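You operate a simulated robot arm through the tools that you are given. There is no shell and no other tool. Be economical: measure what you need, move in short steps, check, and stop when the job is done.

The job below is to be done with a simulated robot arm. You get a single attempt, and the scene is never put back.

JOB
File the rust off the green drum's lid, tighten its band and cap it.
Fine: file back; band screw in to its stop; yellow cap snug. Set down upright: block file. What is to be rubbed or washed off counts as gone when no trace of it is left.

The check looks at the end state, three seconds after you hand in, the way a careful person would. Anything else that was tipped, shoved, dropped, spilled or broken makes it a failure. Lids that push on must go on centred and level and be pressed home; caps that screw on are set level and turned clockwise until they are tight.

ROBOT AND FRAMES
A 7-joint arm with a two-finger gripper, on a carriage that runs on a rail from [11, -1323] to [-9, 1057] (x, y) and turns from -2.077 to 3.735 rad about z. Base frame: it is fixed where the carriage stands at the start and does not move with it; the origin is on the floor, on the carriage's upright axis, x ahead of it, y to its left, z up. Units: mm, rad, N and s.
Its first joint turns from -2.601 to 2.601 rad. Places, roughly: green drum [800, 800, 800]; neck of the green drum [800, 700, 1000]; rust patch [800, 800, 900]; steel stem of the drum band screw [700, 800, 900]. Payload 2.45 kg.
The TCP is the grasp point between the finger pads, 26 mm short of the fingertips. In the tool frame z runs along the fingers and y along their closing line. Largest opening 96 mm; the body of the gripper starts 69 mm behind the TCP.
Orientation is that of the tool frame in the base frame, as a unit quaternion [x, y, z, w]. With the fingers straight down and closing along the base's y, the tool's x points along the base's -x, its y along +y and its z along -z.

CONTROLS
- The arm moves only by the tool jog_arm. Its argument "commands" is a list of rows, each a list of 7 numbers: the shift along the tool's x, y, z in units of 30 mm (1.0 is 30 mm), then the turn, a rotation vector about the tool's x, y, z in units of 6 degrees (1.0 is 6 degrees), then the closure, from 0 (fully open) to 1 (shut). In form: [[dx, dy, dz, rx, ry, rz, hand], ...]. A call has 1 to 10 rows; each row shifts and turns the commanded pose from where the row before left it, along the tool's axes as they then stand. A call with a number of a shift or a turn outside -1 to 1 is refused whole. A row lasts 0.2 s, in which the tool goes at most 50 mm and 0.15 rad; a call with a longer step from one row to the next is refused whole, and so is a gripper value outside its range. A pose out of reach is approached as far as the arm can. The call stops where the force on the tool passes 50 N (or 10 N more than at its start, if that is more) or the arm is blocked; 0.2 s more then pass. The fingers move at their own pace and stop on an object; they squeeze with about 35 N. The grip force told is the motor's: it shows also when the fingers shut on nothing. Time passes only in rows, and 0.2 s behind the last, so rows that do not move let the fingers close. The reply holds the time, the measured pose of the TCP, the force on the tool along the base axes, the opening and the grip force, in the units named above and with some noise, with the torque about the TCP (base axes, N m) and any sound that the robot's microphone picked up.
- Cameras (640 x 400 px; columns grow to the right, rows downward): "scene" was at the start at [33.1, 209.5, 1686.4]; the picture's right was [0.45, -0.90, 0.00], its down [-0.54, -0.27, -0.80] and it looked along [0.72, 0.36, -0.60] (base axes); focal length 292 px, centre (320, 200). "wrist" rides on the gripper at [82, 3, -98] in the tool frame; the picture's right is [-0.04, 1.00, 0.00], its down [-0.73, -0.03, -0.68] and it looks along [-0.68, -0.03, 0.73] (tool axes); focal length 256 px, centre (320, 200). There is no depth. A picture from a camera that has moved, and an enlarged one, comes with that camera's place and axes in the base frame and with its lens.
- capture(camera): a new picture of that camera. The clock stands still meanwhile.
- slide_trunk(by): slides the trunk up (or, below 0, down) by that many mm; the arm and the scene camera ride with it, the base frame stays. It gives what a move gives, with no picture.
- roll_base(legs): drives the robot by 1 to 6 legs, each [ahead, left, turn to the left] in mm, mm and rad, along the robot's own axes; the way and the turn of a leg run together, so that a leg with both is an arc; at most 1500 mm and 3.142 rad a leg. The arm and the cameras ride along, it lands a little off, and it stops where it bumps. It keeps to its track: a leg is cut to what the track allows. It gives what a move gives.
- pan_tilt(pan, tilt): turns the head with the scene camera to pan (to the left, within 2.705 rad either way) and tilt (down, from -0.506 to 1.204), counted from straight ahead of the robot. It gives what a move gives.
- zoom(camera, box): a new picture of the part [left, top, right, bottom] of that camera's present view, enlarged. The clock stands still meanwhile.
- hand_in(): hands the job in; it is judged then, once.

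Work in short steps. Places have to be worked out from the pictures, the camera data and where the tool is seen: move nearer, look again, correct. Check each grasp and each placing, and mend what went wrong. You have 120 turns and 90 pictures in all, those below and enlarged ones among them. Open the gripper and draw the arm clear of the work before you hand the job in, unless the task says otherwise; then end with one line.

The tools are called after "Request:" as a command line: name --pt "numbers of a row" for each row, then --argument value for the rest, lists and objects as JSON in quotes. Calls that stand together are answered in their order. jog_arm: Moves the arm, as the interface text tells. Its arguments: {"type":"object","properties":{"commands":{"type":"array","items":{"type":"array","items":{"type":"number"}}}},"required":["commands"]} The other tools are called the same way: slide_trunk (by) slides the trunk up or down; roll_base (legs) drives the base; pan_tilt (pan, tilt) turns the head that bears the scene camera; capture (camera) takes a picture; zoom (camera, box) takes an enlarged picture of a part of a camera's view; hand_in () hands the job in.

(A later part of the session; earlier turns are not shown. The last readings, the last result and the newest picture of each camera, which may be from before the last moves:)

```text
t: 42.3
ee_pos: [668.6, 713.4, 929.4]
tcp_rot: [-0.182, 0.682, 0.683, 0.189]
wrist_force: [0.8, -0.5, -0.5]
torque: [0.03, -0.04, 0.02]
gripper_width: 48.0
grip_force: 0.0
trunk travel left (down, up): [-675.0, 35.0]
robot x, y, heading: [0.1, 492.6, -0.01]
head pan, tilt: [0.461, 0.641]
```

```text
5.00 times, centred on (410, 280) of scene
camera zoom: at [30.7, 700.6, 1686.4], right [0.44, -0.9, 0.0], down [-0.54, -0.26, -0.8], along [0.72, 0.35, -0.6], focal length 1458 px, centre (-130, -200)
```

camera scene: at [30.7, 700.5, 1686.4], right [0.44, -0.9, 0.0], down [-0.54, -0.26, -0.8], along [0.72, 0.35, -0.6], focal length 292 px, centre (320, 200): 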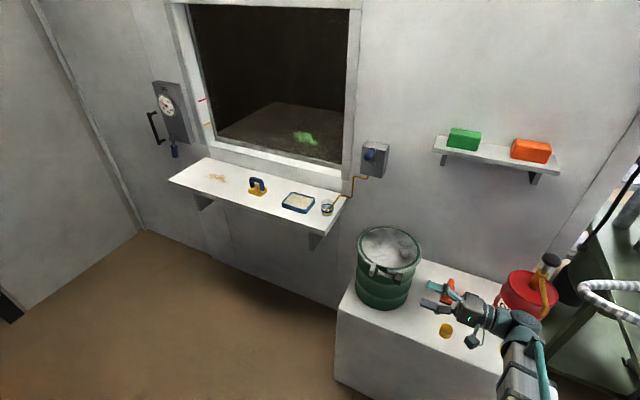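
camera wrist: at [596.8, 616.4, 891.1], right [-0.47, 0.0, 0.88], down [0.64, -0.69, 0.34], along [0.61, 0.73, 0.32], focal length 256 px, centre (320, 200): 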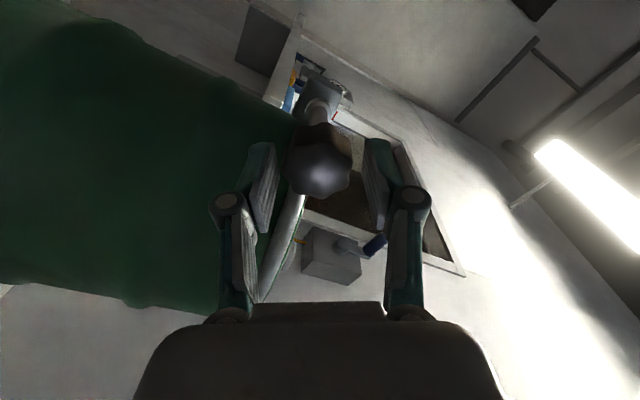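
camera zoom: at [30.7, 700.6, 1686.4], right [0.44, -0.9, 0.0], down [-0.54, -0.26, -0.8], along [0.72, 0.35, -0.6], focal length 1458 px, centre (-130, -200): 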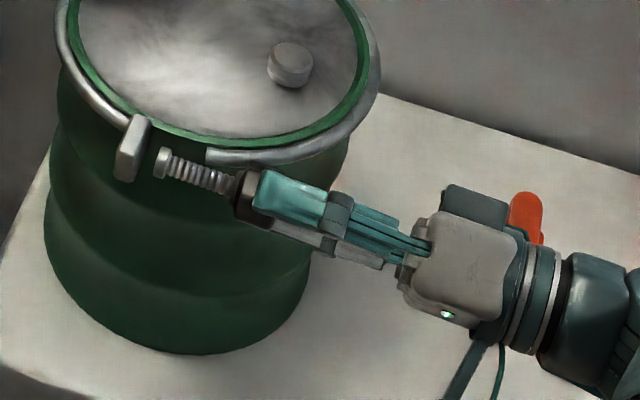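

Fingers straddle most of the knob. Close and then turn clockwise (about +y) 60°, watching the readings.

Request:
jog_arm --pt "0 0 0.1 0 0 0 0.5" --pt "0 0 0 0 0 0 1" --pt "0 0 0 0 0 0 1" --pt "0 0 0 0 0 0 1"

Request:
jog_arm --pt "0 0 0 0 0 0.5 1" --pt "0 0 0 0 0 1 1" --pt "0 0 0 0 0 1 1" --pt "0 0 0 0 0 1 1"

Request:
capture --camera "wrist"

```text
t: 43.3
ee_pos: [670.2, 716.2, 928.8]
tcp_rot: [-0.182, 0.683, 0.682, 0.189]
wrist_force: [0.3, -2.4, -8.6]
torque: [-0.18, 0.01, -0.28]
gripper_width: 37.9
grip_force: 45.1
trunk travel left (down, up): [-675.0, 35.0]
robot x, y, heading: [-5.3, 491.7, -0.007]
head pan, tilt: [0.461, 0.641]
```

```text
t: 44.3
ee_pos: [669.0, 716.7, 929.6]
tcp_rot: [-0.054, 0.705, 0.705, 0.058]
wrist_force: [-11.0, 1.3, -22.3]
torque: [-0.32, -0.01, -0.58]
gripper_width: 38.3
grip_force: 45.4
trunk travel left (down, up): [-675.0, 35.0]
robot x, y, heading: [-2.7, 491.6, -0.017]
head pan, tilt: [0.461, 0.641]
```

```text
53 pictures are left
camera wrist: at [588.8, 619.1, 919.6], right [-0.12, 0.0, 0.99], down [0.73, -0.68, 0.09], along [0.68, 0.73, 0.08], focal length 256 px, centre (320, 200)
```

wrist: 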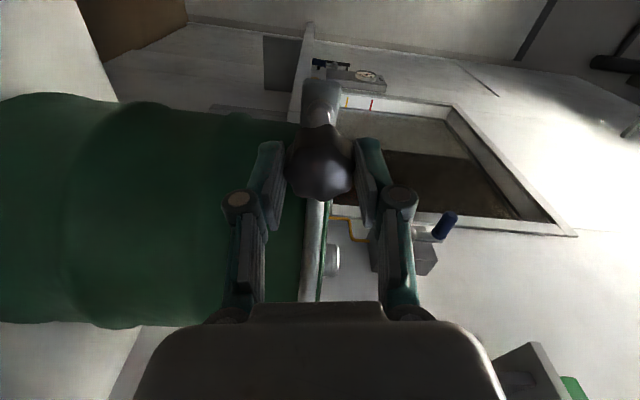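

The knob seems to turn with the gripper; side forces suggest the axis is ~3 mm lower. I correct slightly and keep turning.

Request:
jog_arm --pt "0.05 -0.1 0 0 0 0 1" --pt "0 0 0 0 0 1 1" --pt "0 0 0 0 0 1 1" --pt "0 0 0 0 0 1 1"

Request:
zoom --camera "scene" --box '[360, 240, 460, 320]'

Request:
capture --camera "wrist"

```text
t: 45.3
ee_pos: [669.1, 716.6, 930.0]
tcp_rot: [0.056, 0.703, 0.707, -0.051]
wrist_force: [-1.3, 2.4, 2.9]
torque: [-0.32, -0.03, -0.65]
gripper_width: 38.2
grip_force: 44.7
trunk travel left (down, up): [-675.0, 35.0]
robot x, y, heading: [-3.0, 491.9, -0.008]
head pan, tilt: [0.461, 0.641]
```

```text
5.00 times, centred on (410, 280) of scene
camera zoom: at [30.3, 700.8, 1686.5], right [0.44, -0.9, 0.0], down [-0.54, -0.26, -0.8], along [0.72, 0.35, -0.6], focal length 1458 px, centre (-130, -200)
```

zoom: 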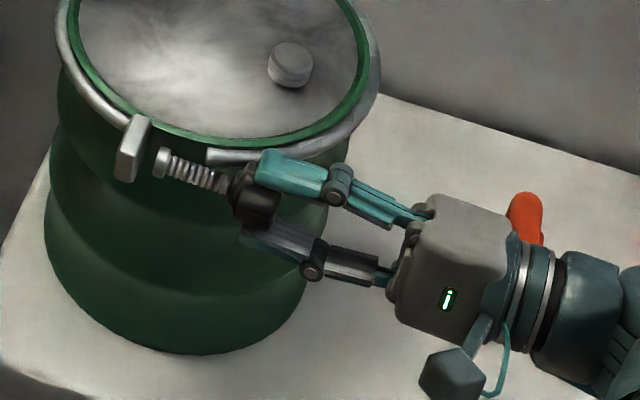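

```text
51 pictures are left
camera wrist: at [589.2, 619.6, 944.4], right [0.19, -0.01, 0.98], down [0.71, -0.69, -0.14], along [0.67, 0.73, -0.13], focal length 256 px, centre (320, 200)
```

wrist: 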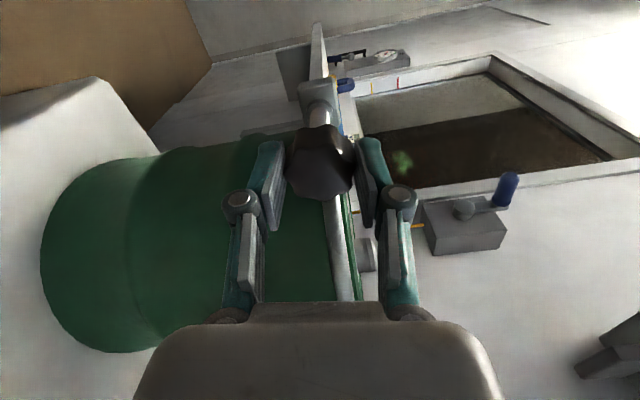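

Continue turning in steps while watching side forces for contact with the band.

Request:
jog_arm --pt "0 0 0 0 0 1 1" --pt "0 0 0 0 0 1 1" --pt "0 0 0 0 0 1 1" --pt "0 0 0 0 0 1 1"

Request:
zoom --camera "scene" --box '[380, 250, 440, 298]'

```text
t: 46.3
ee_pos: [670.4, 717.0, 929.2]
tcp_rot: [0.202, 0.674, 0.683, -0.195]
wrist_force: [17.7, 18.0, 26.9]
torque: [-0.47, -0.07, -0.9]
gripper_width: 38.1
grip_force: 45.4
trunk travel left (down, up): [-675.0, 35.0]
robot x, y, heading: [-3.7, 491.3, -0.009]
head pan, tilt: [0.461, 0.641]
```

```text
8.33 times, centred on (410, 274) of scene
camera zoom: at [30.0, 702.0, 1686.4], right [0.44, -0.9, 0.0], down [-0.54, -0.26, -0.8], along [0.72, 0.35, -0.6], focal length 2429 px, centre (-430, -417)
```

zoom: 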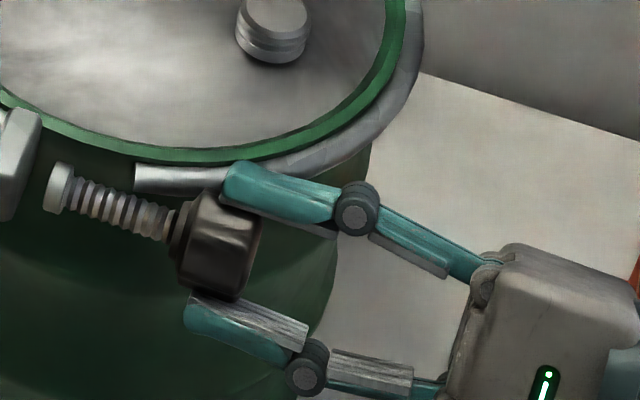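

Tool is being drawn +y (the screw advances). I release, back off, rotate back −90° and will re-grip.

Request:
jog_arm --pt "0 0.1 0.08 0 0 0 1" --pt "0 0 0 0 0 0 0.5" --pt "0 0 0 0 0 0 0.5" --pt "0 0 -0.5 0 0 0 0.5" --pt "0 0 -0.5 0 0 0 0.5" --pt "0 0 -0.2 0 0 -1 0.5" --pt "0 0 0 0 0 -1 0.5" --pt "0 0 0 0 0 -1 0.5" --pt "0 0 0 0 0 -1 0.5" --pt "0 0 0 0 0 -1 0.5"

Request:
jog_arm --pt "0 0 0 0 0 -1 0.5" --pt "0 0 0 0 0 -1 0.5" --pt "0 0 0 0 0 -1 0.5" --pt "0 0 0 0 0 -1 0.5" --pt "0 0 0 0 0 -1 0.5" --pt "0 0 0 0 0 -1 0.5" --pt "0 0 0 0 0 -1 0.5" --pt "0 0 0 0 0 -1 0.5" --pt "0 0 0 0 0 -1 0.5" --pt "0 0 0 0 0 0 0.5"

Request:
capture --camera "wrist"

Request:
zoom --camera "scene" --box '[380, 250, 440, 298]'

```text
t: 48.5
ee_pos: [669.0, 680.0, 930.8]
tcp_rot: [0.019, 0.705, 0.708, -0.012]
wrist_force: [-0.3, 0.4, -1.0]
torque: [0.0, -0.02, 0.0]
gripper_width: 47.9
grip_force: 0.0
trunk travel left (down, up): [-675.0, 35.0]
robot x, y, heading: [-3.9, 493.6, -0.01]
head pan, tilt: [0.461, 0.641]
```

```text
t: 50.7
ee_pos: [671.3, 682.3, 929.9]
tcp_rot: [-0.304, 0.637, 0.637, 0.31]
wrist_force: [-1.2, -0.6, 0.0]
torque: [-0.01, 0.01, 0.05]
gripper_width: 48.0
grip_force: 0.1
trunk travel left (down, up): [-675.0, 35.0]
robot x, y, heading: [-2.1, 490.7, -0.012]
head pan, tilt: [0.461, 0.641]
```

```text
49 pictures are left
camera wrist: at [617.0, 585.7, 868.0], right [-0.76, 0.0, 0.65], down [0.47, -0.68, 0.55], along [0.45, 0.73, 0.52], focal length 256 px, centre (320, 200)
```

wrist: 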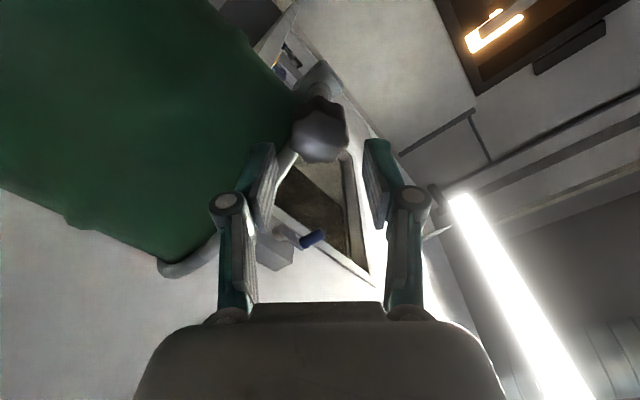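

```text
8.33 times, centred on (410, 274) of scene
camera zoom: at [30.7, 700.5, 1686.4], right [0.44, -0.9, 0.0], down [-0.54, -0.26, -0.8], along [0.72, 0.35, -0.6], focal length 2429 px, centre (-430, -417)
```

zoom: 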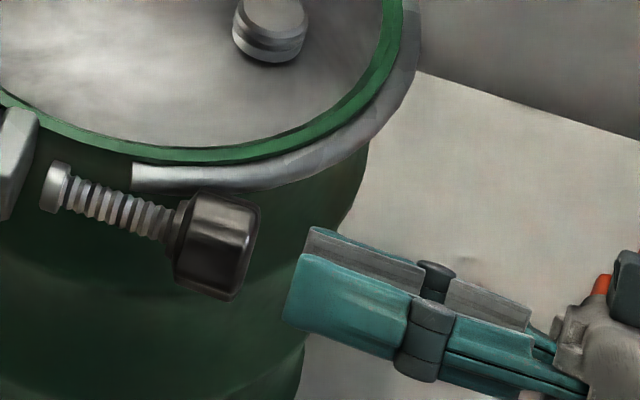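

Knob position shows no visible advance yet (small pitch?). I rotate to a safer −33°, advance, and take a close view to track the lobes.

Request:
jog_arm --pt "0 0 0 0 0 1 0.5" --pt "0 0 0 0 0 1 0.5" --pt "0 0 0 0 0 1 0.5" --pt "0 0 0.6 0 0 0 0.5" --pt "0 0 0.57 0 0 0 0.5" --pt "0 0 0 0 0 0 1" --pt "0 0 0 0 0 0 1" --pt "0 0 0 0 0 0 1"

Request:
zoom --camera "wrist" --box '[260, 90, 380, 210]'

```text
t: 52.5
ee_pos: [671.9, 715.9, 929.3]
tcp_rot: [-0.2, 0.679, 0.676, 0.207]
wrist_force: [0.0, -1.5, -9.6]
torque: [-0.12, -0.01, -0.35]
gripper_width: 38.1
grip_force: 45.2
trunk travel left (down, up): [-675.0, 35.0]
robot x, y, heading: [-7.5, 486.3, -0.01]
head pan, tilt: [0.461, 0.641]
```

```text
3.33 times, centred on (320, 150) of wrist
camera zoom: at [602.0, 619.4, 888.0], right [-0.52, 0.0, 0.86], down [0.62, -0.69, 0.38], along [0.59, 0.73, 0.35], focal length 853 px, centre (320, 367)
```

zoom: 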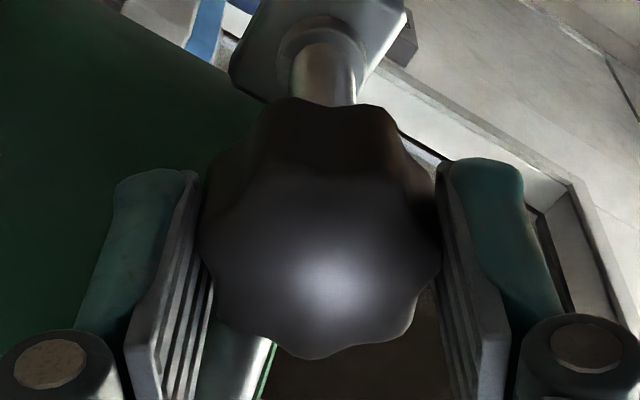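

Lobes are visible. Turn 36° and compare the lobe pattern relative to the fingers.

Request:
jog_arm --pt "0 0 0 0 0 1 1" --pt "0 0 0 0 0 1 1" --pt "0 0 0 0 0 1 1" --pt "0 0 0 0 0 1 1" --pt "0 0 0 0 0 1 1" --pt "0 0 0 0 0 1 1"

Request:
zoom --camera "wrist" --box '[260, 90, 380, 210]'

```text
t: 53.9
ee_pos: [672.7, 716.8, 929.4]
tcp_rot: [0.021, 0.707, 0.707, -0.015]
wrist_force: [8.5, -0.9, -9.5]
torque: [-0.68, -0.05, -0.58]
gripper_width: 38.2
grip_force: 44.8
trunk travel left (down, up): [-675.0, 35.0]
robot x, y, heading: [1.4, 491.6, -0.013]
head pan, tilt: [0.461, 0.641]
```

```text
3.33 times, centred on (320, 150) of wrist
camera zoom: at [590.8, 620.1, 936.1], right [0.09, 0.0, 1.0], down [0.72, -0.69, -0.07], along [0.68, 0.73, -0.06], focal length 853 px, centre (320, 367)
```

zoom: 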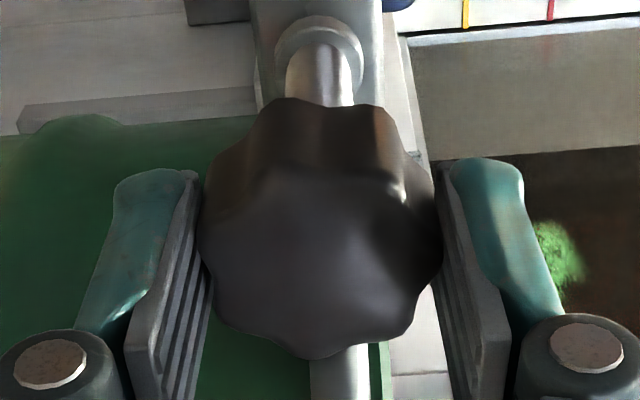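

The knob turns with the gripper. Continue to about +40°.

Request:
jog_arm --pt "0 0 0 0 0 1 1" --pt "0 0 0 0 0 1 1" --pt "0 0 0 0 0 1 1" --pt "0 0 0 0 0 1 1" --pt "0 0 0 0 0 1 1" --pt "0 0 0 0 0 1 1"

Request:
zoom --camera "scene" --box '[380, 250, 440, 298]'

```text
t: 55.3
ee_pos: [672.5, 717.9, 927.5]
tcp_rot: [0.239, 0.666, 0.668, -0.231]
wrist_force: [8.1, 3.6, -17.9]
torque: [-1.02, -0.02, -1.11]
gripper_width: 38.4
grip_force: 44.9
trunk travel left (down, up): [-675.0, 35.0]
robot x, y, heading: [-2.2, 491.2, -0.007]
head pan, tilt: [0.461, 0.641]
```

```text
8.33 times, centred on (410, 274) of scene
camera zoom: at [33.3, 701.6, 1686.0], right [0.44, -0.9, 0.0], down [-0.54, -0.26, -0.8], along [0.72, 0.35, -0.6], focal length 2429 px, centre (-430, -417)
```

zoom: 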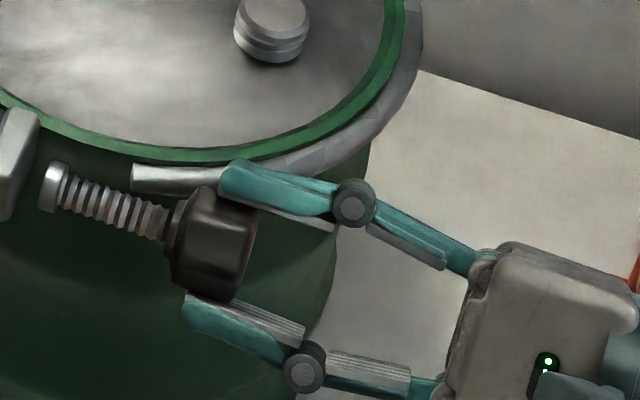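

The screw has advanced ~2 mm. I try a bit further in this grip since forces are modest.

Request:
jog_arm --pt "0 0 0.03 0 0 1 1" --pt "0 0 0.03 0 0 1 1" --pt "0 0 0 0 0 1 1" --pt "0 0 0 0 0 1 1"

```text
t: 56.3
ee_pos: [670.9, 717.9, 928.5]
tcp_rot: [0.371, 0.604, 0.603, -0.366]
wrist_force: [-2.9, -16.8, -31.1]
torque: [-0.98, -0.06, 0.12]
gripper_width: 38.1
grip_force: 45.1
trunk travel left (down, up): [-675.0, 35.0]
robot x, y, heading: [-3.7, 488.4, -0.009]
head pan, tilt: [0.461, 0.641]
```

Reached +62°. Release, back off and rotate back to −40° for another bite.

Request:
jog_arm --pt "0 0 0 0 0 0 0.5" --pt "0 0 0 0 0 0 0.5" --pt "0 0 -0.5 0 0 0 0.5" --pt "0 0 -0.5 0 0 -1 0.5" --pt "0 0 -0.2 0 0 -1 0.5" --pt "0 0 0 0 0 -1 0.5" --pt "0 0 0 0 0 -1 0.5" --pt "0 0 0 0 0 -1 0.5" --pt "0 0 0 0 0 -1 0.5" --pt "0 0 0 0 0 -1 0.5"

Request:
jog_arm --pt "0 0 0 0 0 -1 0.5" --pt "0 0 0 0 0 -1 0.5" --pt "0 0 0 0 0 -1 0.5" --pt "0 0 0 0 0 -1 0.5" --pt "0 0 0 0 0 -1 0.5" --pt "0 0 0 0 0 -1 0.5" --pt "0 0 0 0 0 -1 0.5" --pt "0 0 0 0 0 -1 0.5" --pt "0 0 0 0 0 -1 0.5" --pt "0 0 0 0 0 0 0.5"

Request:
zoom --camera "scene" --box '[370, 250, 430, 298]'

```text
t: 58.5
ee_pos: [671.3, 684.0, 929.7]
tcp_rot: [0.128, 0.694, 0.698, -0.123]
wrist_force: [0.5, 0.1, 0.2]
torque: [0.02, 0.01, 0.01]
gripper_width: 48.5
grip_force: 0.1
trunk travel left (down, up): [-675.0, 35.0]
robot x, y, heading: [-3.7, 494.1, -0.008]
head pan, tilt: [0.461, 0.641]
```

```text
t: 60.7
ee_pos: [669.9, 682.9, 931.3]
tcp_rot: [-0.201, 0.676, 0.678, 0.207]
wrist_force: [0.0, -1.0, -0.2]
torque: [0.01, 0.0, 0.03]
gripper_width: 47.7
grip_force: 0.1
trunk travel left (down, up): [-675.0, 35.0]
robot x, y, heading: [-3.6, 493.2, -0.008]
head pan, tilt: [0.461, 0.641]
```

```text
8.33 times, centred on (400, 274) of scene
camera zoom: at [30.7, 700.5, 1686.4], right [0.44, -0.9, 0.0], down [-0.54, -0.26, -0.8], along [0.72, 0.35, -0.6], focal length 2429 px, centre (-347, -417)
```

zoom: 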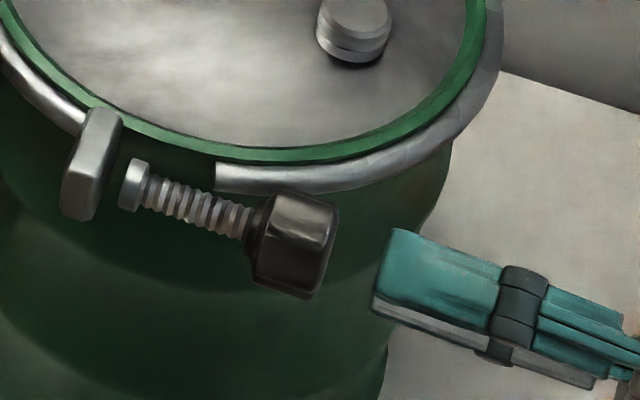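

Disc–lug gap still ~5 mm. Re-grip at −33° slightly shallower and turn 95°.

Request:
jog_arm --pt "0 0 0.6 0 0 0 0.5" --pt "0 0 0.5 0 0 0 0.5" --pt "0 0 0 0 0 0 1" --pt "0 0 0 0 0 0 1" --pt "0 0 0 0 0 0.5 1" --pt "0 0 0 0 0 1 1" --pt "0 0 0 0 0 1 1" --pt "0 0 0 0 0 1 1" --pt "0 0 0 0 0 1 1" --pt "0 0 0 0 0 1 1"

Request:
jog_arm --pt "0 0 0.02 0 0 1 1" --pt "0 0 0 0 0 1 1" --pt "0 0 0.02 0 0 1 1" --pt "0 0 0 0 0 1 1" --pt "0 0 0.02 0 0 1 1" --pt "0 0 0 0 0 1 1" --pt "0 0 0.02 0 0 1 1" --pt "0 0 0 0 0 1 1" --pt "0 0 0.02 0 0 1 1" --pt "0 0 0 0 0 1 1"

```text
t: 62.9
ee_pos: [671.9, 716.1, 930.6]
tcp_rot: [0.003, 0.706, 0.708, 0.005]
wrist_force: [3.7, 3.4, -16.5]
torque: [-0.57, -0.05, -0.78]
gripper_width: 37.7
grip_force: 44.9
trunk travel left (down, up): [-675.0, 35.0]
robot x, y, heading: [-4.3, 493.1, -0.006]
head pan, tilt: [0.461, 0.641]
```

```text
t: 65.1
ee_pos: [670.8, 717.5, 928.1]
tcp_rot: [0.355, 0.613, 0.613, -0.35]
wrist_force: [-7.0, -24.4, -28.1]
torque: [-0.75, 0.0, 0.33]
gripper_width: 38.2
grip_force: 45.0
trunk travel left (down, up): [-675.0, 35.0]
robot x, y, heading: [-4.3, 490.5, -0.013]
head pan, tilt: [0.461, 0.641]
```

At +60° still turning freely. I ease back 3 mm and try turning further past horizontal cautiously.

Request:
jog_arm --pt "0 0 -0.1 0 0 0 1" --pt "0 0 0 0 0 1 1" --pt "0 0 0 0 0 1 1" --pt "0 0 0 0 0 1 1" --pt "0 0 0 0 0 1 1" --pt "0 0 0 0 0 1 1"

Request:
zoom --camera "scene" --box '[370, 250, 430, 298]'

```text
t: 66.5
ee_pos: [671.1, 717.2, 928.3]
tcp_rot: [0.501, 0.5, 0.501, -0.497]
wrist_force: [-5.7, 6.2, -20.6]
torque: [-1.49, -0.03, 0.38]
gripper_width: 37.9
grip_force: 45.1
trunk travel left (down, up): [-675.0, 35.0]
robot x, y, heading: [-2.1, 489.0, -0.0]
head pan, tilt: [0.461, 0.641]
```

```text
8.33 times, centred on (400, 274) of scene
camera zoom: at [31.8, 702.2, 1686.2], right [0.44, -0.9, 0.0], down [-0.54, -0.26, -0.8], along [0.72, 0.35, -0.6], focal length 2429 px, centre (-347, -417)
```

zoom: 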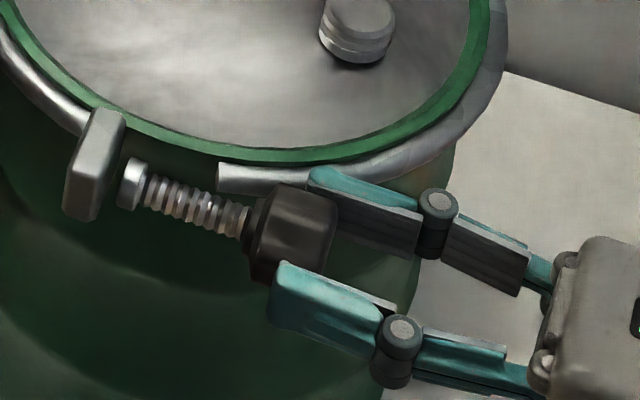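

At +90° there's no obstruction, so I can keep turning continuously. Small z correction and on.

Request:
jog_arm --pt "-0.06 0 0 0 0 1 1" --pt "0 0 0 0 0 1 1" --pt "0 0 0.02 0 0 1 1" --pt "0 0 0 0 0 1 1" --pt "0 0 0.02 0 0 1 1" --pt "0 0 0 0 0 1 1" --pt "0 0 0.02 0 0 1 1" --pt "0 0 0 0 0 1 1" --pt "0 0 0 0 0 1 1" --pt "0 0 0 0 0 1 1"

Request:
zoom --camera "scene" --box '[370, 250, 430, 298]'

```text
t: 68.7
ee_pos: [670.4, 718.2, 928.4]
tcp_rot: [-0.682, -0.183, -0.187, 0.683]
wrist_force: [-7.1, 8.6, -3.4]
torque: [-0.77, -0.01, 1.17]
gripper_width: 38.0
grip_force: 45.7
trunk travel left (down, up): [-675.0, 35.0]
robot x, y, heading: [-3.6, 490.8, -0.009]
head pan, tilt: [0.461, 0.641]
```

```text
8.33 times, centred on (400, 274) of scene
camera zoom: at [30.3, 701.8, 1686.3], right [0.44, -0.9, 0.0], down [-0.54, -0.26, -0.8], along [0.72, 0.35, -0.6], focal length 2429 px, centre (-347, -417)
```

zoom: 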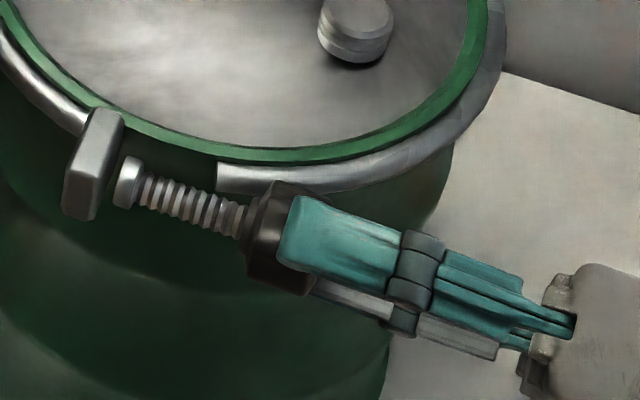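

At +150°, torque about y still nil; screw advancing (~1.4 px per 40°). Continue turning.

Request:
jog_arm --pt "0 0 0.02 0 0 1 1" --pt "0 0 0 0 0 1 1" --pt "0 0 0.02 0 0 1 1" --pt "0 0 0 0 0 1 1" --pt "0 0 0.02 0 0 1 1" --pt "0 0 0 0 0 1 1" --pt "0 0 0.02 0 0 1 1" --pt "0 0 0 0 0 1 1" --pt "0 0 0 0 0 1 1" --pt "0 0 0 0 0 1 1"

Request:
zoom --camera "scene" --box '[370, 250, 430, 298]'

```text
t: 70.9
ee_pos: [669.4, 718.9, 929.1]
tcp_rot: [-0.697, 0.089, 0.082, 0.707]
wrist_force: [4.5, -2.4, 16.6]
torque: [0.49, -0.01, 1.04]
gripper_width: 38.1
grip_force: 44.7
out of reach, approached as far as the arm can: row 8, 9, 10
trunk travel left (down, up): [-675.0, 35.0]
robot x, y, heading: [-3.1, 490.7, -0.012]
head pan, tilt: [0.461, 0.641]
```

```text
8.33 times, centred on (400, 274) of scene
camera zoom: at [29.5, 699.7, 1686.8], right [0.44, -0.9, 0.0], down [-0.54, -0.26, -0.8], along [0.72, 0.35, -0.6], focal length 2429 px, centre (-347, -417)
```

zoom: 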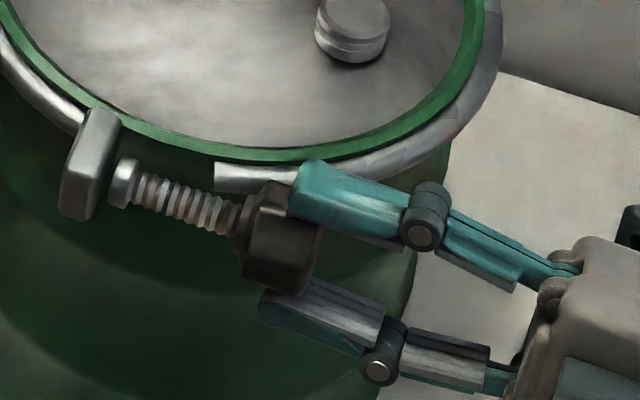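

Wrist limit reached at about +193°. Release, back off 36 mm and wind back.

Request:
jog_arm --pt "0 0 0 0 0 -1 0.5" --pt "0 0 0 0 0 0 0.5" --pt "0 0 0 0 0 0 0.5" --pt "0 0 -0.5 0 0 0 0.5" --pt "0 0 -0.5 0 0 -1 0.5" --pt "0 0 -0.3 0 0 -1 0.5" --pt "0 0 0 0 0 -1 0.5" --pt "0 0 0 0 0 -1 0.5" --pt "0 0 0 0 0 -1 0.5" --pt "0 0 0 0 0 -1 0.5"

Request:
jog_arm --pt "0 0 0 0 0 -1 0.5" --pt "0 0 0 0 0 -1 0.5" --pt "0 0 0 0 0 -1 0.5" --pt "0 0 0 0 0 -1 0.5" --pt "0 0 0 0 0 -1 0.5" --pt "0 0 0 0 0 -1 0.5" --pt "0 0 0 0 0 -1 0.5" --pt "0 0 0 0 0 -1 0.5" --pt "0 0 0 0 0 -1 0.5" --pt "0 0 0 0 0 -1 0.5"

Request:
jog_arm --pt "0 0 0 0 0 -1 0.5" --pt "0 0 0 0 0 -1 0.5" --pt "0 0 0 0 0 -1 0.5" --pt "0 0 0 0 0 -1 0.5" --pt "0 0 0 0 0 -1 0.5" --pt "0 0 0 0 0 -1 0.5" --pt "0 0 0 0 0 -1 0.5" --pt "0 0 0 0 0 -1 0.5" --pt "0 0 0 0 0 -1 0.5" --pt "0 0 0 0 0 -1 0.5"

Request:
jog_arm --pt "0 0 0 0 0 -1 0.5" --pt "0 0 0 0 0 -1 0.5" --pt "0 0 0 0 0 -1 0.5" --pt "0 0 0 0 0 -1 0.5" --pt "0 0 0 0 0 -1 0.5" --pt "0 0 0 0 0 -1 0.5" --pt "0 0 0 0 0 -1 0.5" --pt "0 0 0 0 0 -1 0.5" --pt "0 0 0 0 0 -1 0.5" --pt "0 0 0 0 0 0 0.5"

Request:
zoom --camera "scene" --box '[370, 250, 430, 298]'

```text
t: 73.1
ee_pos: [668.9, 679.3, 925.7]
tcp_rot: [-0.685, -0.168, -0.176, 0.687]
wrist_force: [-0.6, 0.1, -0.6]
torque: [-0.02, -0.01, 0.02]
gripper_width: 48.0
grip_force: 0.1
trunk travel left (down, up): [-675.0, 35.0]
robot x, y, heading: [-5.9, 492.3, -0.009]
head pan, tilt: [0.461, 0.641]
```

```text
t: 75.3
ee_pos: [669.6, 680.8, 926.1]
tcp_rot: [0.509, 0.488, 0.495, -0.508]
wrist_force: [0.5, -0.6, -0.2]
torque: [-0.01, 0.04, 0.02]
gripper_width: 48.3
grip_force: 0.0
trunk travel left (down, up): [-675.0, 35.0]
robot x, y, heading: [-1.3, 492.9, -0.011]
head pan, tilt: [0.461, 0.641]
```

```text
t: 77.5
ee_pos: [669.1, 681.3, 925.8]
tcp_rot: [0.197, 0.677, 0.683, -0.191]
wrist_force: [0.3, -0.5, -0.8]
torque: [0.02, -0.03, 0.0]
gripper_width: 47.9
grip_force: 0.1
trunk travel left (down, up): [-675.0, 35.0]
robot x, y, heading: [-2.9, 488.9, -0.008]
head pan, tilt: [0.461, 0.641]
```

```text
t: 79.7
ee_pos: [669.4, 681.8, 925.3]
tcp_rot: [-0.132, 0.692, 0.696, 0.139]
wrist_force: [0.4, -0.2, -0.3]
torque: [-0.06, -0.01, 0.02]
gripper_width: 47.8
grip_force: 0.0
trunk travel left (down, up): [-675.0, 35.0]
robot x, y, heading: [-4.0, 488.6, -0.008]
head pan, tilt: [0.461, 0.641]
```

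```text
8.33 times, centred on (400, 274) of scene
camera zoom: at [30.7, 700.5, 1686.4], right [0.44, -0.9, 0.0], down [-0.54, -0.26, -0.8], along [0.72, 0.35, -0.6], focal length 2429 px, centre (-347, -417)
```

zoom: 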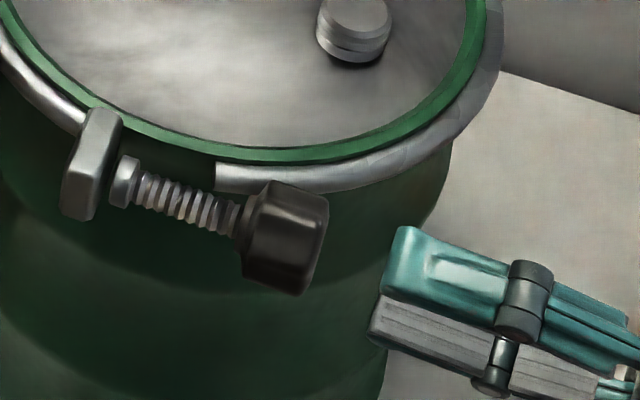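

Knob axis ~929; I raise 3 mm, advance 38 mm, grip, and turn.

Request:
jog_arm --pt "-0.04 0.12 0.5 0 0 0 0.5" --pt "0 0 0.5 0 0 0 0.5" --pt "0 0 0.25 0 0 0 0.5" --pt "0 0 0 0 0 0 1" --pt "0 0 0 0 0 0 1" --pt "0 0 0 0 0 0.5 1" --pt "0 0 0 0 0 1 1" --pt "0 0 0 0 0 1 1" --pt "0 0 0 0 0 1 1"

Request:
jog_arm --pt "0 0 0 0 0 1 1" --pt "0 0 0.03 0 0 1 1" --pt "0 0 0 0 0 1 1" --pt "0 0 0 0 0 1 1" --pt "0 0 0.03 0 0 1 1" --pt "0 0 0 0 0 1 1" --pt "0 0 0 0 0 1 1" --pt "0 0 0 0 0 1 1"

Request:
jog_arm --pt "0 0 0 0 0 1 1" --pt "0 0 0.03 0 0 1 1" --pt "0 0 0 0 0 1 1" --pt "0 0 0 0 0 1 1" --pt "0 0 0.03 0 0 1 1" --pt "0 0 0 0 0 1 1" --pt "0 0 0 0 0 1 1" --pt "0 0 0 0 0 1 1"

Request:
zoom --camera "scene" --box '[370, 250, 430, 298]'

```text
t: 81.7
ee_pos: [669.9, 720.0, 929.3]
tcp_rot: [-0.002, 0.705, 0.709, 0.01]
wrist_force: [3.1, -2.3, -12.9]
torque: [-0.65, -0.02, 0.18]
gripper_width: 37.9
grip_force: 45.2
trunk travel left (down, up): [-675.0, 35.0]
robot x, y, heading: [-4.0, 490.6, -0.004]
head pan, tilt: [0.461, 0.641]
```

```text
t: 83.5
ee_pos: [668.5, 719.7, 930.4]
tcp_rot: [0.284, 0.645, 0.652, -0.281]
wrist_force: [4.9, -4.9, -2.9]
torque: [-0.26, -0.56, -0.32]
gripper_width: 38.3
grip_force: 45.3
trunk travel left (down, up): [-675.0, 35.0]
robot x, y, heading: [-6.3, 493.3, -0.006]
head pan, tilt: [0.461, 0.641]
```

```text
t: 85.3
ee_pos: [670.6, 722.6, 929.1]
tcp_rot: [0.523, 0.473, 0.481, -0.521]
wrist_force: [11.7, 1.0, 2.3]
torque: [0.01, -0.64, -0.14]
gripper_width: 38.2
grip_force: 44.9
trunk travel left (down, up): [-675.0, 35.0]
robot x, y, heading: [-3.9, 493.8, -0.01]
head pan, tilt: [0.461, 0.641]
```

```text
8.33 times, centred on (400, 274) of scene
camera zoom: at [31.6, 700.5, 1686.3], right [0.44, -0.9, 0.0], down [-0.54, -0.26, -0.8], along [0.72, 0.35, -0.6], focal length 2429 px, centre (-347, -417)
```

zoom: 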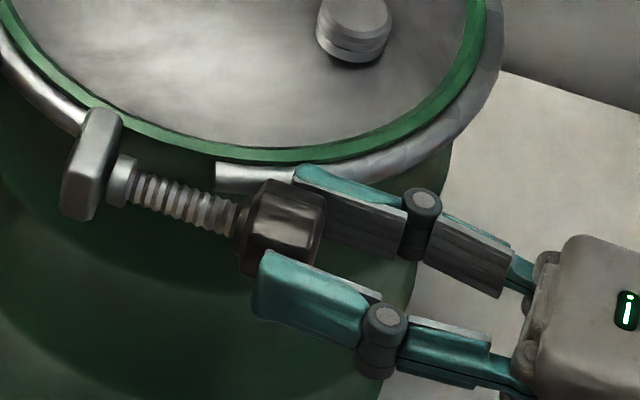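

Torque about y rose to −0.6 N·m and stays there with the disc now at the lug: the screw is at its stop and the fingers slip. I release slightly and withdraw, then inspect.

Request:
jog_arm --pt "0 0 0 0 0 0 0.57" --pt "0 0 0 0 0 0 0.57" --pt "0 0 -0.4 0 0 0 0.57" --pt "0 0 -0.6 0 0 0 0.57" --pt "0 0 -0.8 0 0 0 0.5" --pt "0 0 -0.8 0 0 -1 0.5" --pt "0 0 0 0 0 -1 0.5" --pt "0 0 0 0 0 -1 0.5" --pt "0 0 0 0 0 -1 0.5" --pt "0 0 0 0 0 -1 0.5"

Request:
zoom --camera "scene" --box '[370, 250, 430, 298]'

```text
t: 87.5
ee_pos: [668.4, 644.8, 928.5]
tcp_rot: [0.382, 0.593, 0.6, -0.378]
wrist_force: [0.2, -0.3, -0.5]
torque: [0.0, 0.01, -0.01]
gripper_width: 48.1
grip_force: 0.2
trunk travel left (down, up): [-675.0, 35.0]
robot x, y, heading: [-2.9, 489.8, -0.011]
head pan, tilt: [0.461, 0.641]
```

```text
8.33 times, centred on (400, 274) of scene
camera zoom: at [30.7, 700.6, 1686.4], right [0.44, -0.9, 0.0], down [-0.54, -0.26, -0.8], along [0.72, 0.35, -0.6], focal length 2429 px, centre (-347, -417)
```

zoom: 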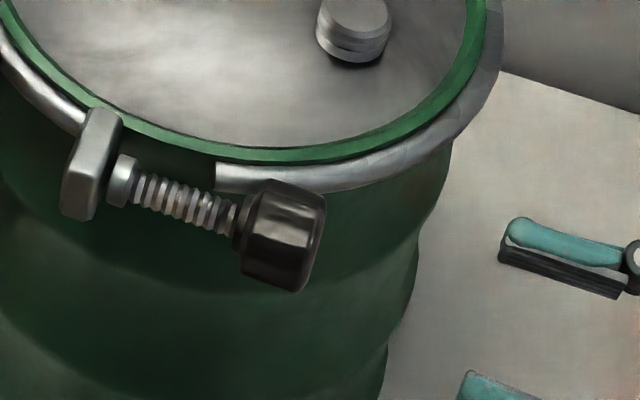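

Disc now seats against the lug — tight. I rotate the tool back to pointing down while rising clear.

Request:
jog_arm --pt "0 0 0 0 0 -1 0.5" --pt "0 0 0 0 0 -1 0.5" --pt "0 0 0 0 0 -1 0.5" --pt "0 0 0 0 0 -1 0.5" --pt "0 0 0 0 0 -1 0.5" --pt "0 0 0 0 0 -1 0.5" --pt "0 0 0 0 0 -1 0.5" --pt "0 0 0 0 0 -1 0.5" --pt "0 0 0 0 0 -1 0.5" --pt "0 0 0 0 0 -1 0.5"

Request:
jog_arm --pt "0 0.9 -0.8 0 0 -0.8 0.5" --pt "0 0.9 -0.8 0 0 0 0.5" --pt "0 0.9 -0.8 0 0 0 0.5" --pt "0 0 0 1 0 0 0.3" --pt "0 0 0 1 0 0 0.3" --pt "0 0 0 1 0 0 0.3" --pt "0 0 0 1 0 0 0.3" --pt "0 0 0 1 0 0 0.3" --pt "0 0 0 1 0 0 0.3" --pt "0 0 0 1 0 0 0.3"

Request:
jog_arm --pt "0 0 0 1 0 0 0.3" --pt "0 0 0 1 0 0 0.3" --pt "0 0 0 1 0 0 0.3" --pt "0 0 0 1 0 0 0.3" --pt "0 0 0 1 0 0 0.3" --pt "0 0 0 1 0 0 0.3" --pt "0 0 0 1 0 0 0.3" --pt "0 0 0 1 0 0 0.3" --pt "0 0 0 0 0 0 0.3"

Request:
capture --camera "wrist"

```text
t: 89.7
ee_pos: [670.2, 643.9, 928.3]
tcp_rot: [0.033, 0.704, 0.709, -0.027]
wrist_force: [0.0, -0.3, 0.1]
torque: [0.01, -0.02, -0.04]
gripper_width: 48.0
grip_force: 0.0
trunk travel left (down, up): [-675.0, 35.0]
robot x, y, heading: [-4.2, 494.8, -0.01]
head pan, tilt: [0.461, 0.641]
```

```text
t: 91.9
ee_pos: [670.2, 572.1, 1010.3]
tcp_rot: [0.006, 0.912, 0.41, 0.001]
wrist_force: [-0.4, 0.4, -0.4]
torque: [-0.01, -0.01, -0.03]
gripper_width: 67.0
grip_force: 0.0
trunk travel left (down, up): [-675.0, 35.0]
robot x, y, heading: [-7.4, 489.2, -0.011]
head pan, tilt: [0.461, 0.641]
```

```text
t: 93.9
ee_pos: [671.2, 572.1, 1010.2]
tcp_rot: [0.006, 1.0, 0.002, -0.002]
wrist_force: [0.2, -0.1, 1.0]
torque: [0.04, 0.01, 0.02]
gripper_width: 67.2
grip_force: 0.1
trunk travel left (down, up): [-675.0, 35.0]
robot x, y, heading: [-2.9, 491.2, -0.01]
head pan, tilt: [0.461, 0.641]
```

```text
37 pictures are left
camera wrist: at [590.1, 575.8, 1108.7], right [0.05, 1.0, 0.0], down [0.74, -0.04, 0.68], along [0.68, -0.03, -0.74], focal length 256 px, centre (320, 200)
```

wrist: 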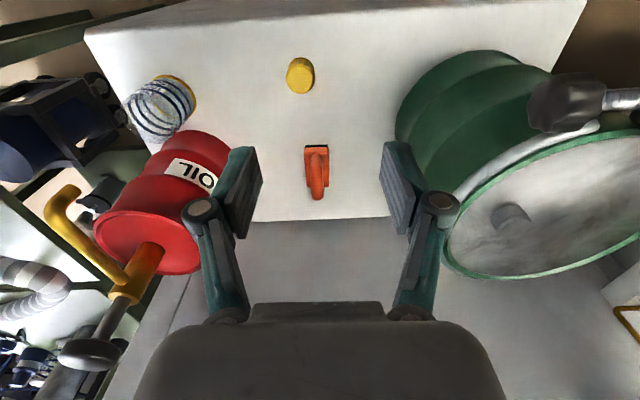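

Cap ≈[708,540,~718]. Descend above it to z≈830 and look.

Request:
jog_arm --pt "-0.2 -0.18 1 0 0 0 0.3" --pt "-0.2 -0.18 1 0 0 0 0.3" --pt "-0.2 -0.18 1 0 0 0 0.3" --pt "-0.2 -0.18 1 0 0 0 0.3" --pt "-0.2 -0.18 1 0 0 0 0.3" --pt "-0.2 -0.18 1 0 0 0 0.3"

Request:
capture --camera "wrist"

```text
t: 95.3
ee_pos: [706.4, 540.9, 828.8]
tcp_rot: [0.004, 1.0, 0.004, -0.003]
wrist_force: [-0.4, 0.0, 0.2]
torque: [0.02, 0.0, -0.02]
gripper_width: 67.2
grip_force: 0.0
trunk travel left (down, up): [-675.0, 35.0]
robot x, y, heading: [-6.0, 491.1, -0.01]
head pan, tilt: [0.461, 0.641]
```

```text
36 pictures are left
camera wrist: at [626.0, 544.8, 928.4], right [0.05, 1.0, 0.01], down [0.74, -0.04, 0.68], along [0.68, -0.03, -0.74], focal length 256 px, centre (320, 200)
```

wrist: 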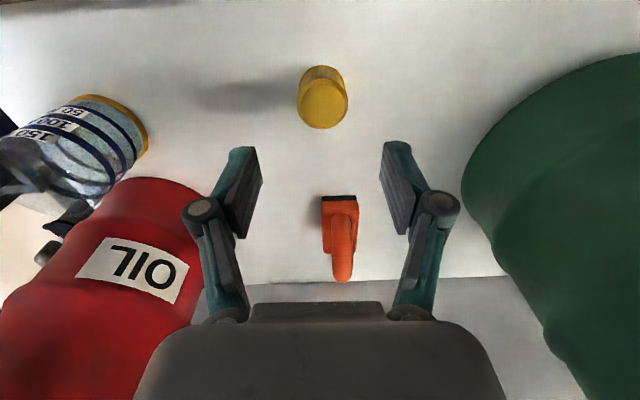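

Cap ≈Ø38, centre ≈[704,544], top ≈741. Descend to TCP z≈740 straddling it, then check.

Request:
jog_arm --pt "0.07 0.1 0.9 0 0 0 0.3" --pt "0 0 0.9 0 0 0 0.3" --pt "0 0 0.5 0 0 0 0.3" --pt "0 0 0 0 0 0 0.3"

Request:
capture --camera "wrist"

```text
t: 96.3
ee_pos: [703.1, 543.9, 759.8]
tcp_rot: [0.005, 1.0, 0.003, -0.002]
wrist_force: [0.1, -0.1, -0.3]
torque: [-0.02, 0.01, 0.03]
gripper_width: 67.2
grip_force: 0.1
trunk travel left (down, up): [-675.0, 35.0]
robot x, y, heading: [-5.7, 489.8, -0.007]
head pan, tilt: [0.461, 0.641]
```

```text
35 pictures are left
camera wrist: at [622.8, 547.7, 858.1], right [0.05, 1.0, 0.01], down [0.74, -0.04, 0.68], along [0.68, -0.03, -0.74], focal length 256 px, centre (320, 200)
```

wrist: 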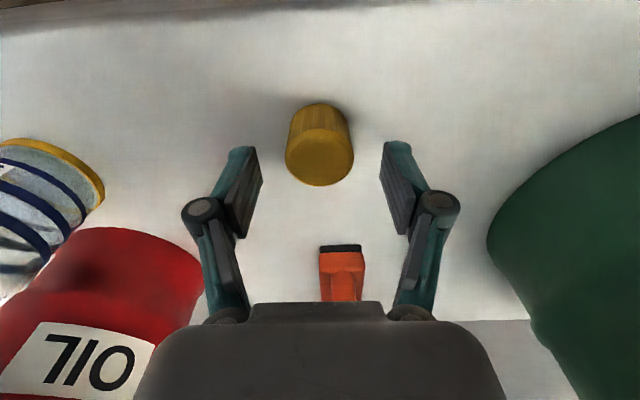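

Centre refined to ≈[697,544], top ≈745. Shift x −6, lower to 738, and close.

Request:
jog_arm --pt "0.2 0 0.35 0 0 0 0.3" --pt "0 0 0.37 0 0 0 0.3" --pt "0 0 0 0 0 0 0.3"

Request:
capture --camera "wrist"

```text
t: 97.1
ee_pos: [696.4, 544.7, 737.3]
tcp_rot: [0.005, 1.0, 0.004, -0.003]
wrist_force: [-0.2, -1.4, -0.4]
torque: [0.0, -0.01, -0.02]
gripper_width: 67.2
grip_force: 0.0
trunk travel left (down, up): [-675.0, 35.0]
robot x, y, heading: [-4.6, 490.0, -0.011]
head pan, tilt: [0.461, 0.641]
```

```text
34 pictures are left
camera wrist: at [616.2, 549.0, 837.2], right [0.05, 1.0, 0.01], down [0.74, -0.04, 0.68], along [0.68, -0.03, -0.74], focal length 256 px, centre (320, 200)
```

wrist: 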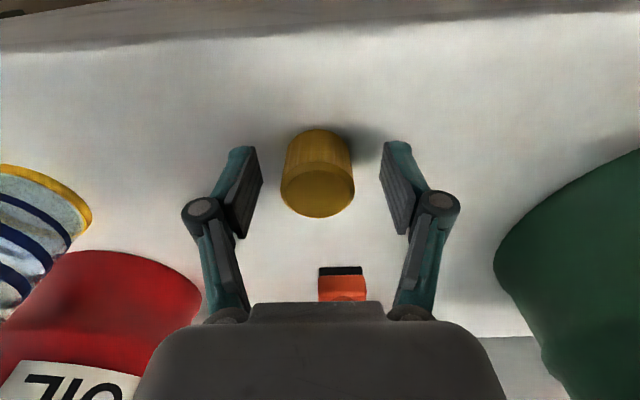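

Cap sits between the fingers. Close and lift a little.

Request:
jog_arm --pt "0 0 0 0 0 0 1" --pt "0 0 0 0 0 0 1" --pt "0 0 0 0 0 0 1" --pt "0 0 -0.5 0 0 0 1" --pt "0 0 -1 0 0 0 1" --pt "0 0 -1 0 0 0 1" --pt "0 0 0 0 0 0 1"

Request:
capture --camera "wrist"

```text
t: 98.7
ee_pos: [696.3, 542.5, 816.5]
tcp_rot: [0.005, 1.0, 0.004, -0.001]
wrist_force: [0.5, 0.5, 0.0]
torque: [0.01, 0.0, 0.02]
gripper_width: 37.9
grip_force: 34.6
trunk travel left (down, up): [-675.0, 35.0]
robot x, y, heading: [-2.4, 491.6, -0.013]
head pan, tilt: [0.461, 0.641]
```

```text
33 pictures are left
camera wrist: at [616.2, 546.7, 915.2], right [0.05, 1.0, 0.01], down [0.74, -0.04, 0.68], along [0.68, -0.03, -0.74], focal length 256 px, centre (320, 200)
```

wrist: 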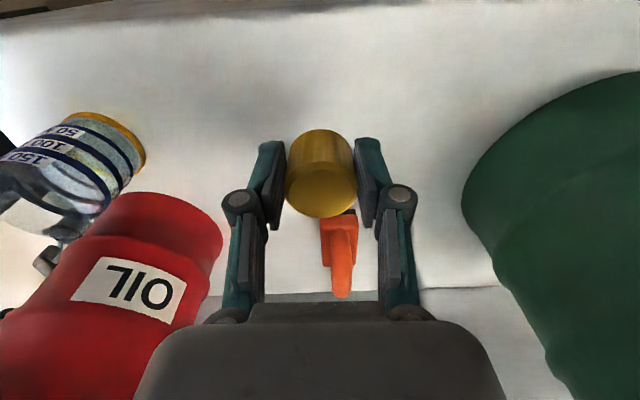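

Cap held (Ø38). Lift to z≈1026, then go above the neck.

Request:
jog_arm --pt "0 0 -1 0 0 0 1" --pt "0 0 -1 0 0 0 1" --pt "0 0 -1 0 0 0 1" --pt "0 0 -1 0 0 0 1" --pt "0 0 -1 0 0 0 1" --pt "0 0 -1 0 0 0 1" --pt "0 0 -1 0 0 0 1"

Request:
jog_arm --pt "-0.2 0.9 0 0 0 0 1" --pt "-0.3 0.9 0 0 0 0 1" --pt "-0.3 0.9 0 0 0 0 1" --pt "-0.3 0.9 0 0 0 0 1" --pt "-0.3 0.9 0 0 0 0 1" --pt "-0.3 0.9 0 0 0 0 1" --pt "-0.3 0.9 0 0 0 0 1" --pt "0 0 0 0 0 0 1"

Request:
capture --camera "wrist"

Request:
zoom --camera "scene" --box '[350, 200, 450, 280]'

```text
t: 100.3
ee_pos: [697.1, 542.3, 1024.1]
tcp_rot: [0.005, 1.0, 0.004, -0.002]
wrist_force: [-0.5, 0.1, -0.9]
torque: [0.02, -0.03, -0.03]
gripper_width: 38.1
grip_force: 35.0
trunk travel left (down, up): [-675.0, 35.0]
robot x, y, heading: [-2.1, 488.6, -0.007]
head pan, tilt: [0.461, 0.641]
```

```text
t: 102.1
ee_pos: [761.8, 729.6, 1025.0]
tcp_rot: [0.005, 1.0, 0.004, -0.002]
wrist_force: [0.4, -0.1, -1.2]
torque: [-0.01, -0.02, 0.04]
gripper_width: 37.9
grip_force: 34.6
trunk travel left (down, up): [-675.0, 35.0]
robot x, y, heading: [-3.6, 491.3, -0.008]
head pan, tilt: [0.461, 0.641]
```

```text
32 pictures are left
camera wrist: at [682.2, 733.4, 1124.3], right [0.05, 1.0, 0.01], down [0.74, -0.04, 0.68], along [0.68, -0.03, -0.74], focal length 256 px, centre (320, 200)
```

wrist: 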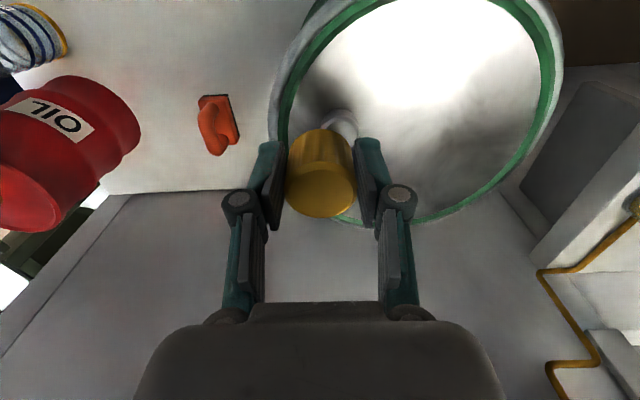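

```text
5.00 times, centred on (400, 240) of scene
camera zoom: at [30.6, 700.4, 1686.4], right [0.44, -0.9, 0.0], down [-0.54, -0.26, -0.8], along [0.72, 0.35, -0.6], focal length 1458 px, centre (-80, 0)
```

zoom: 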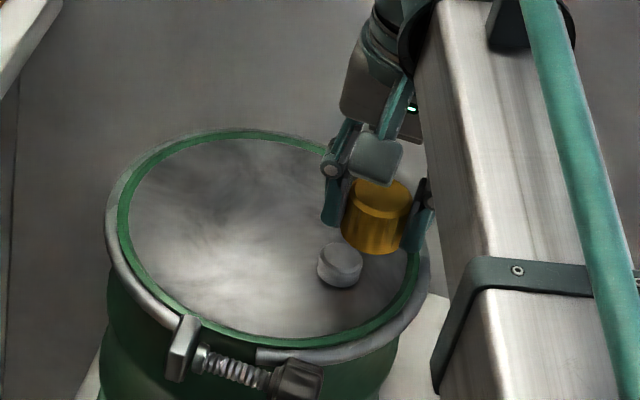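

Cap is right of the neck; neck ≈[768,744,958]. Shift y +14, x +3 and lower to leave ~12 mm, then recheck.

Request:
jog_arm --pt "-0.1 0.48 0.3 0 0 0 1" --pt "0 0 0.3 0 0 0 1" --pt "0 0 0 0 0 0 1"

Request:
zoom --camera "scene" --box '[385, 220, 435, 260]'

Request:
zoom --camera "wrist" --box '[240, 80, 400, 230]'

```text
t: 102.9
ee_pos: [763.5, 743.3, 1005.8]
tcp_rot: [0.006, 1.0, 0.003, -0.003]
wrist_force: [0.8, 0.0, -1.1]
torque: [-0.01, 0.02, 0.01]
gripper_width: 37.9
grip_force: 35.3
trunk travel left (down, up): [-675.0, 35.0]
robot x, y, heading: [-3.4, 489.9, -0.009]
head pan, tilt: [0.461, 0.641]
```

```text
10.00 times, centred on (410, 240) of scene
camera zoom: at [30.7, 700.5, 1686.4], right [0.44, -0.9, 0.0], down [-0.54, -0.26, -0.8], along [0.72, 0.35, -0.6], focal length 2915 px, centre (-580, -200)
```

zoom: 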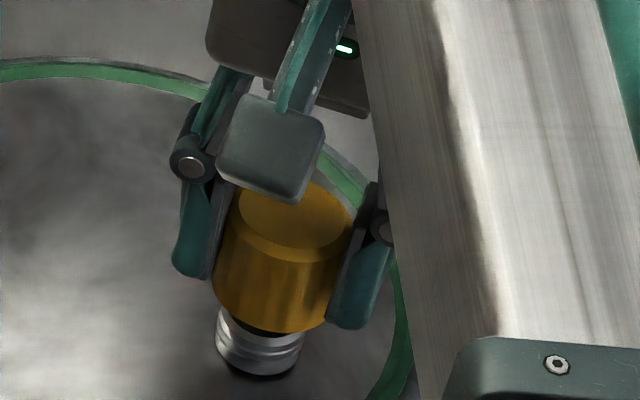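

```text
2.67 times, centred on (320, 155) of wrist
camera zoom: at [683.6, 747.1, 1105.6], right [0.05, 1.0, 0.01], down [0.74, -0.04, 0.68], along [0.68, -0.03, -0.74], focal length 683 px, centre (320, 320)
```

zoom: 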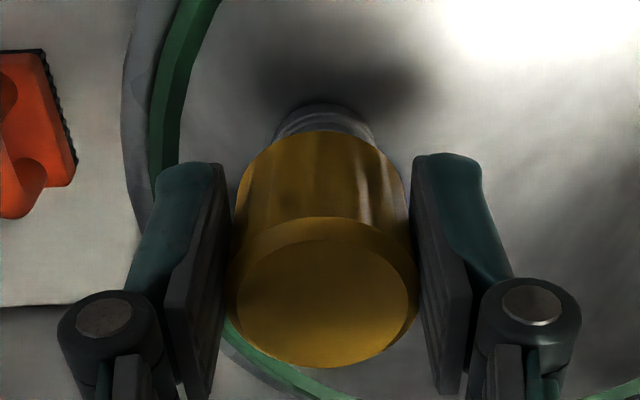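

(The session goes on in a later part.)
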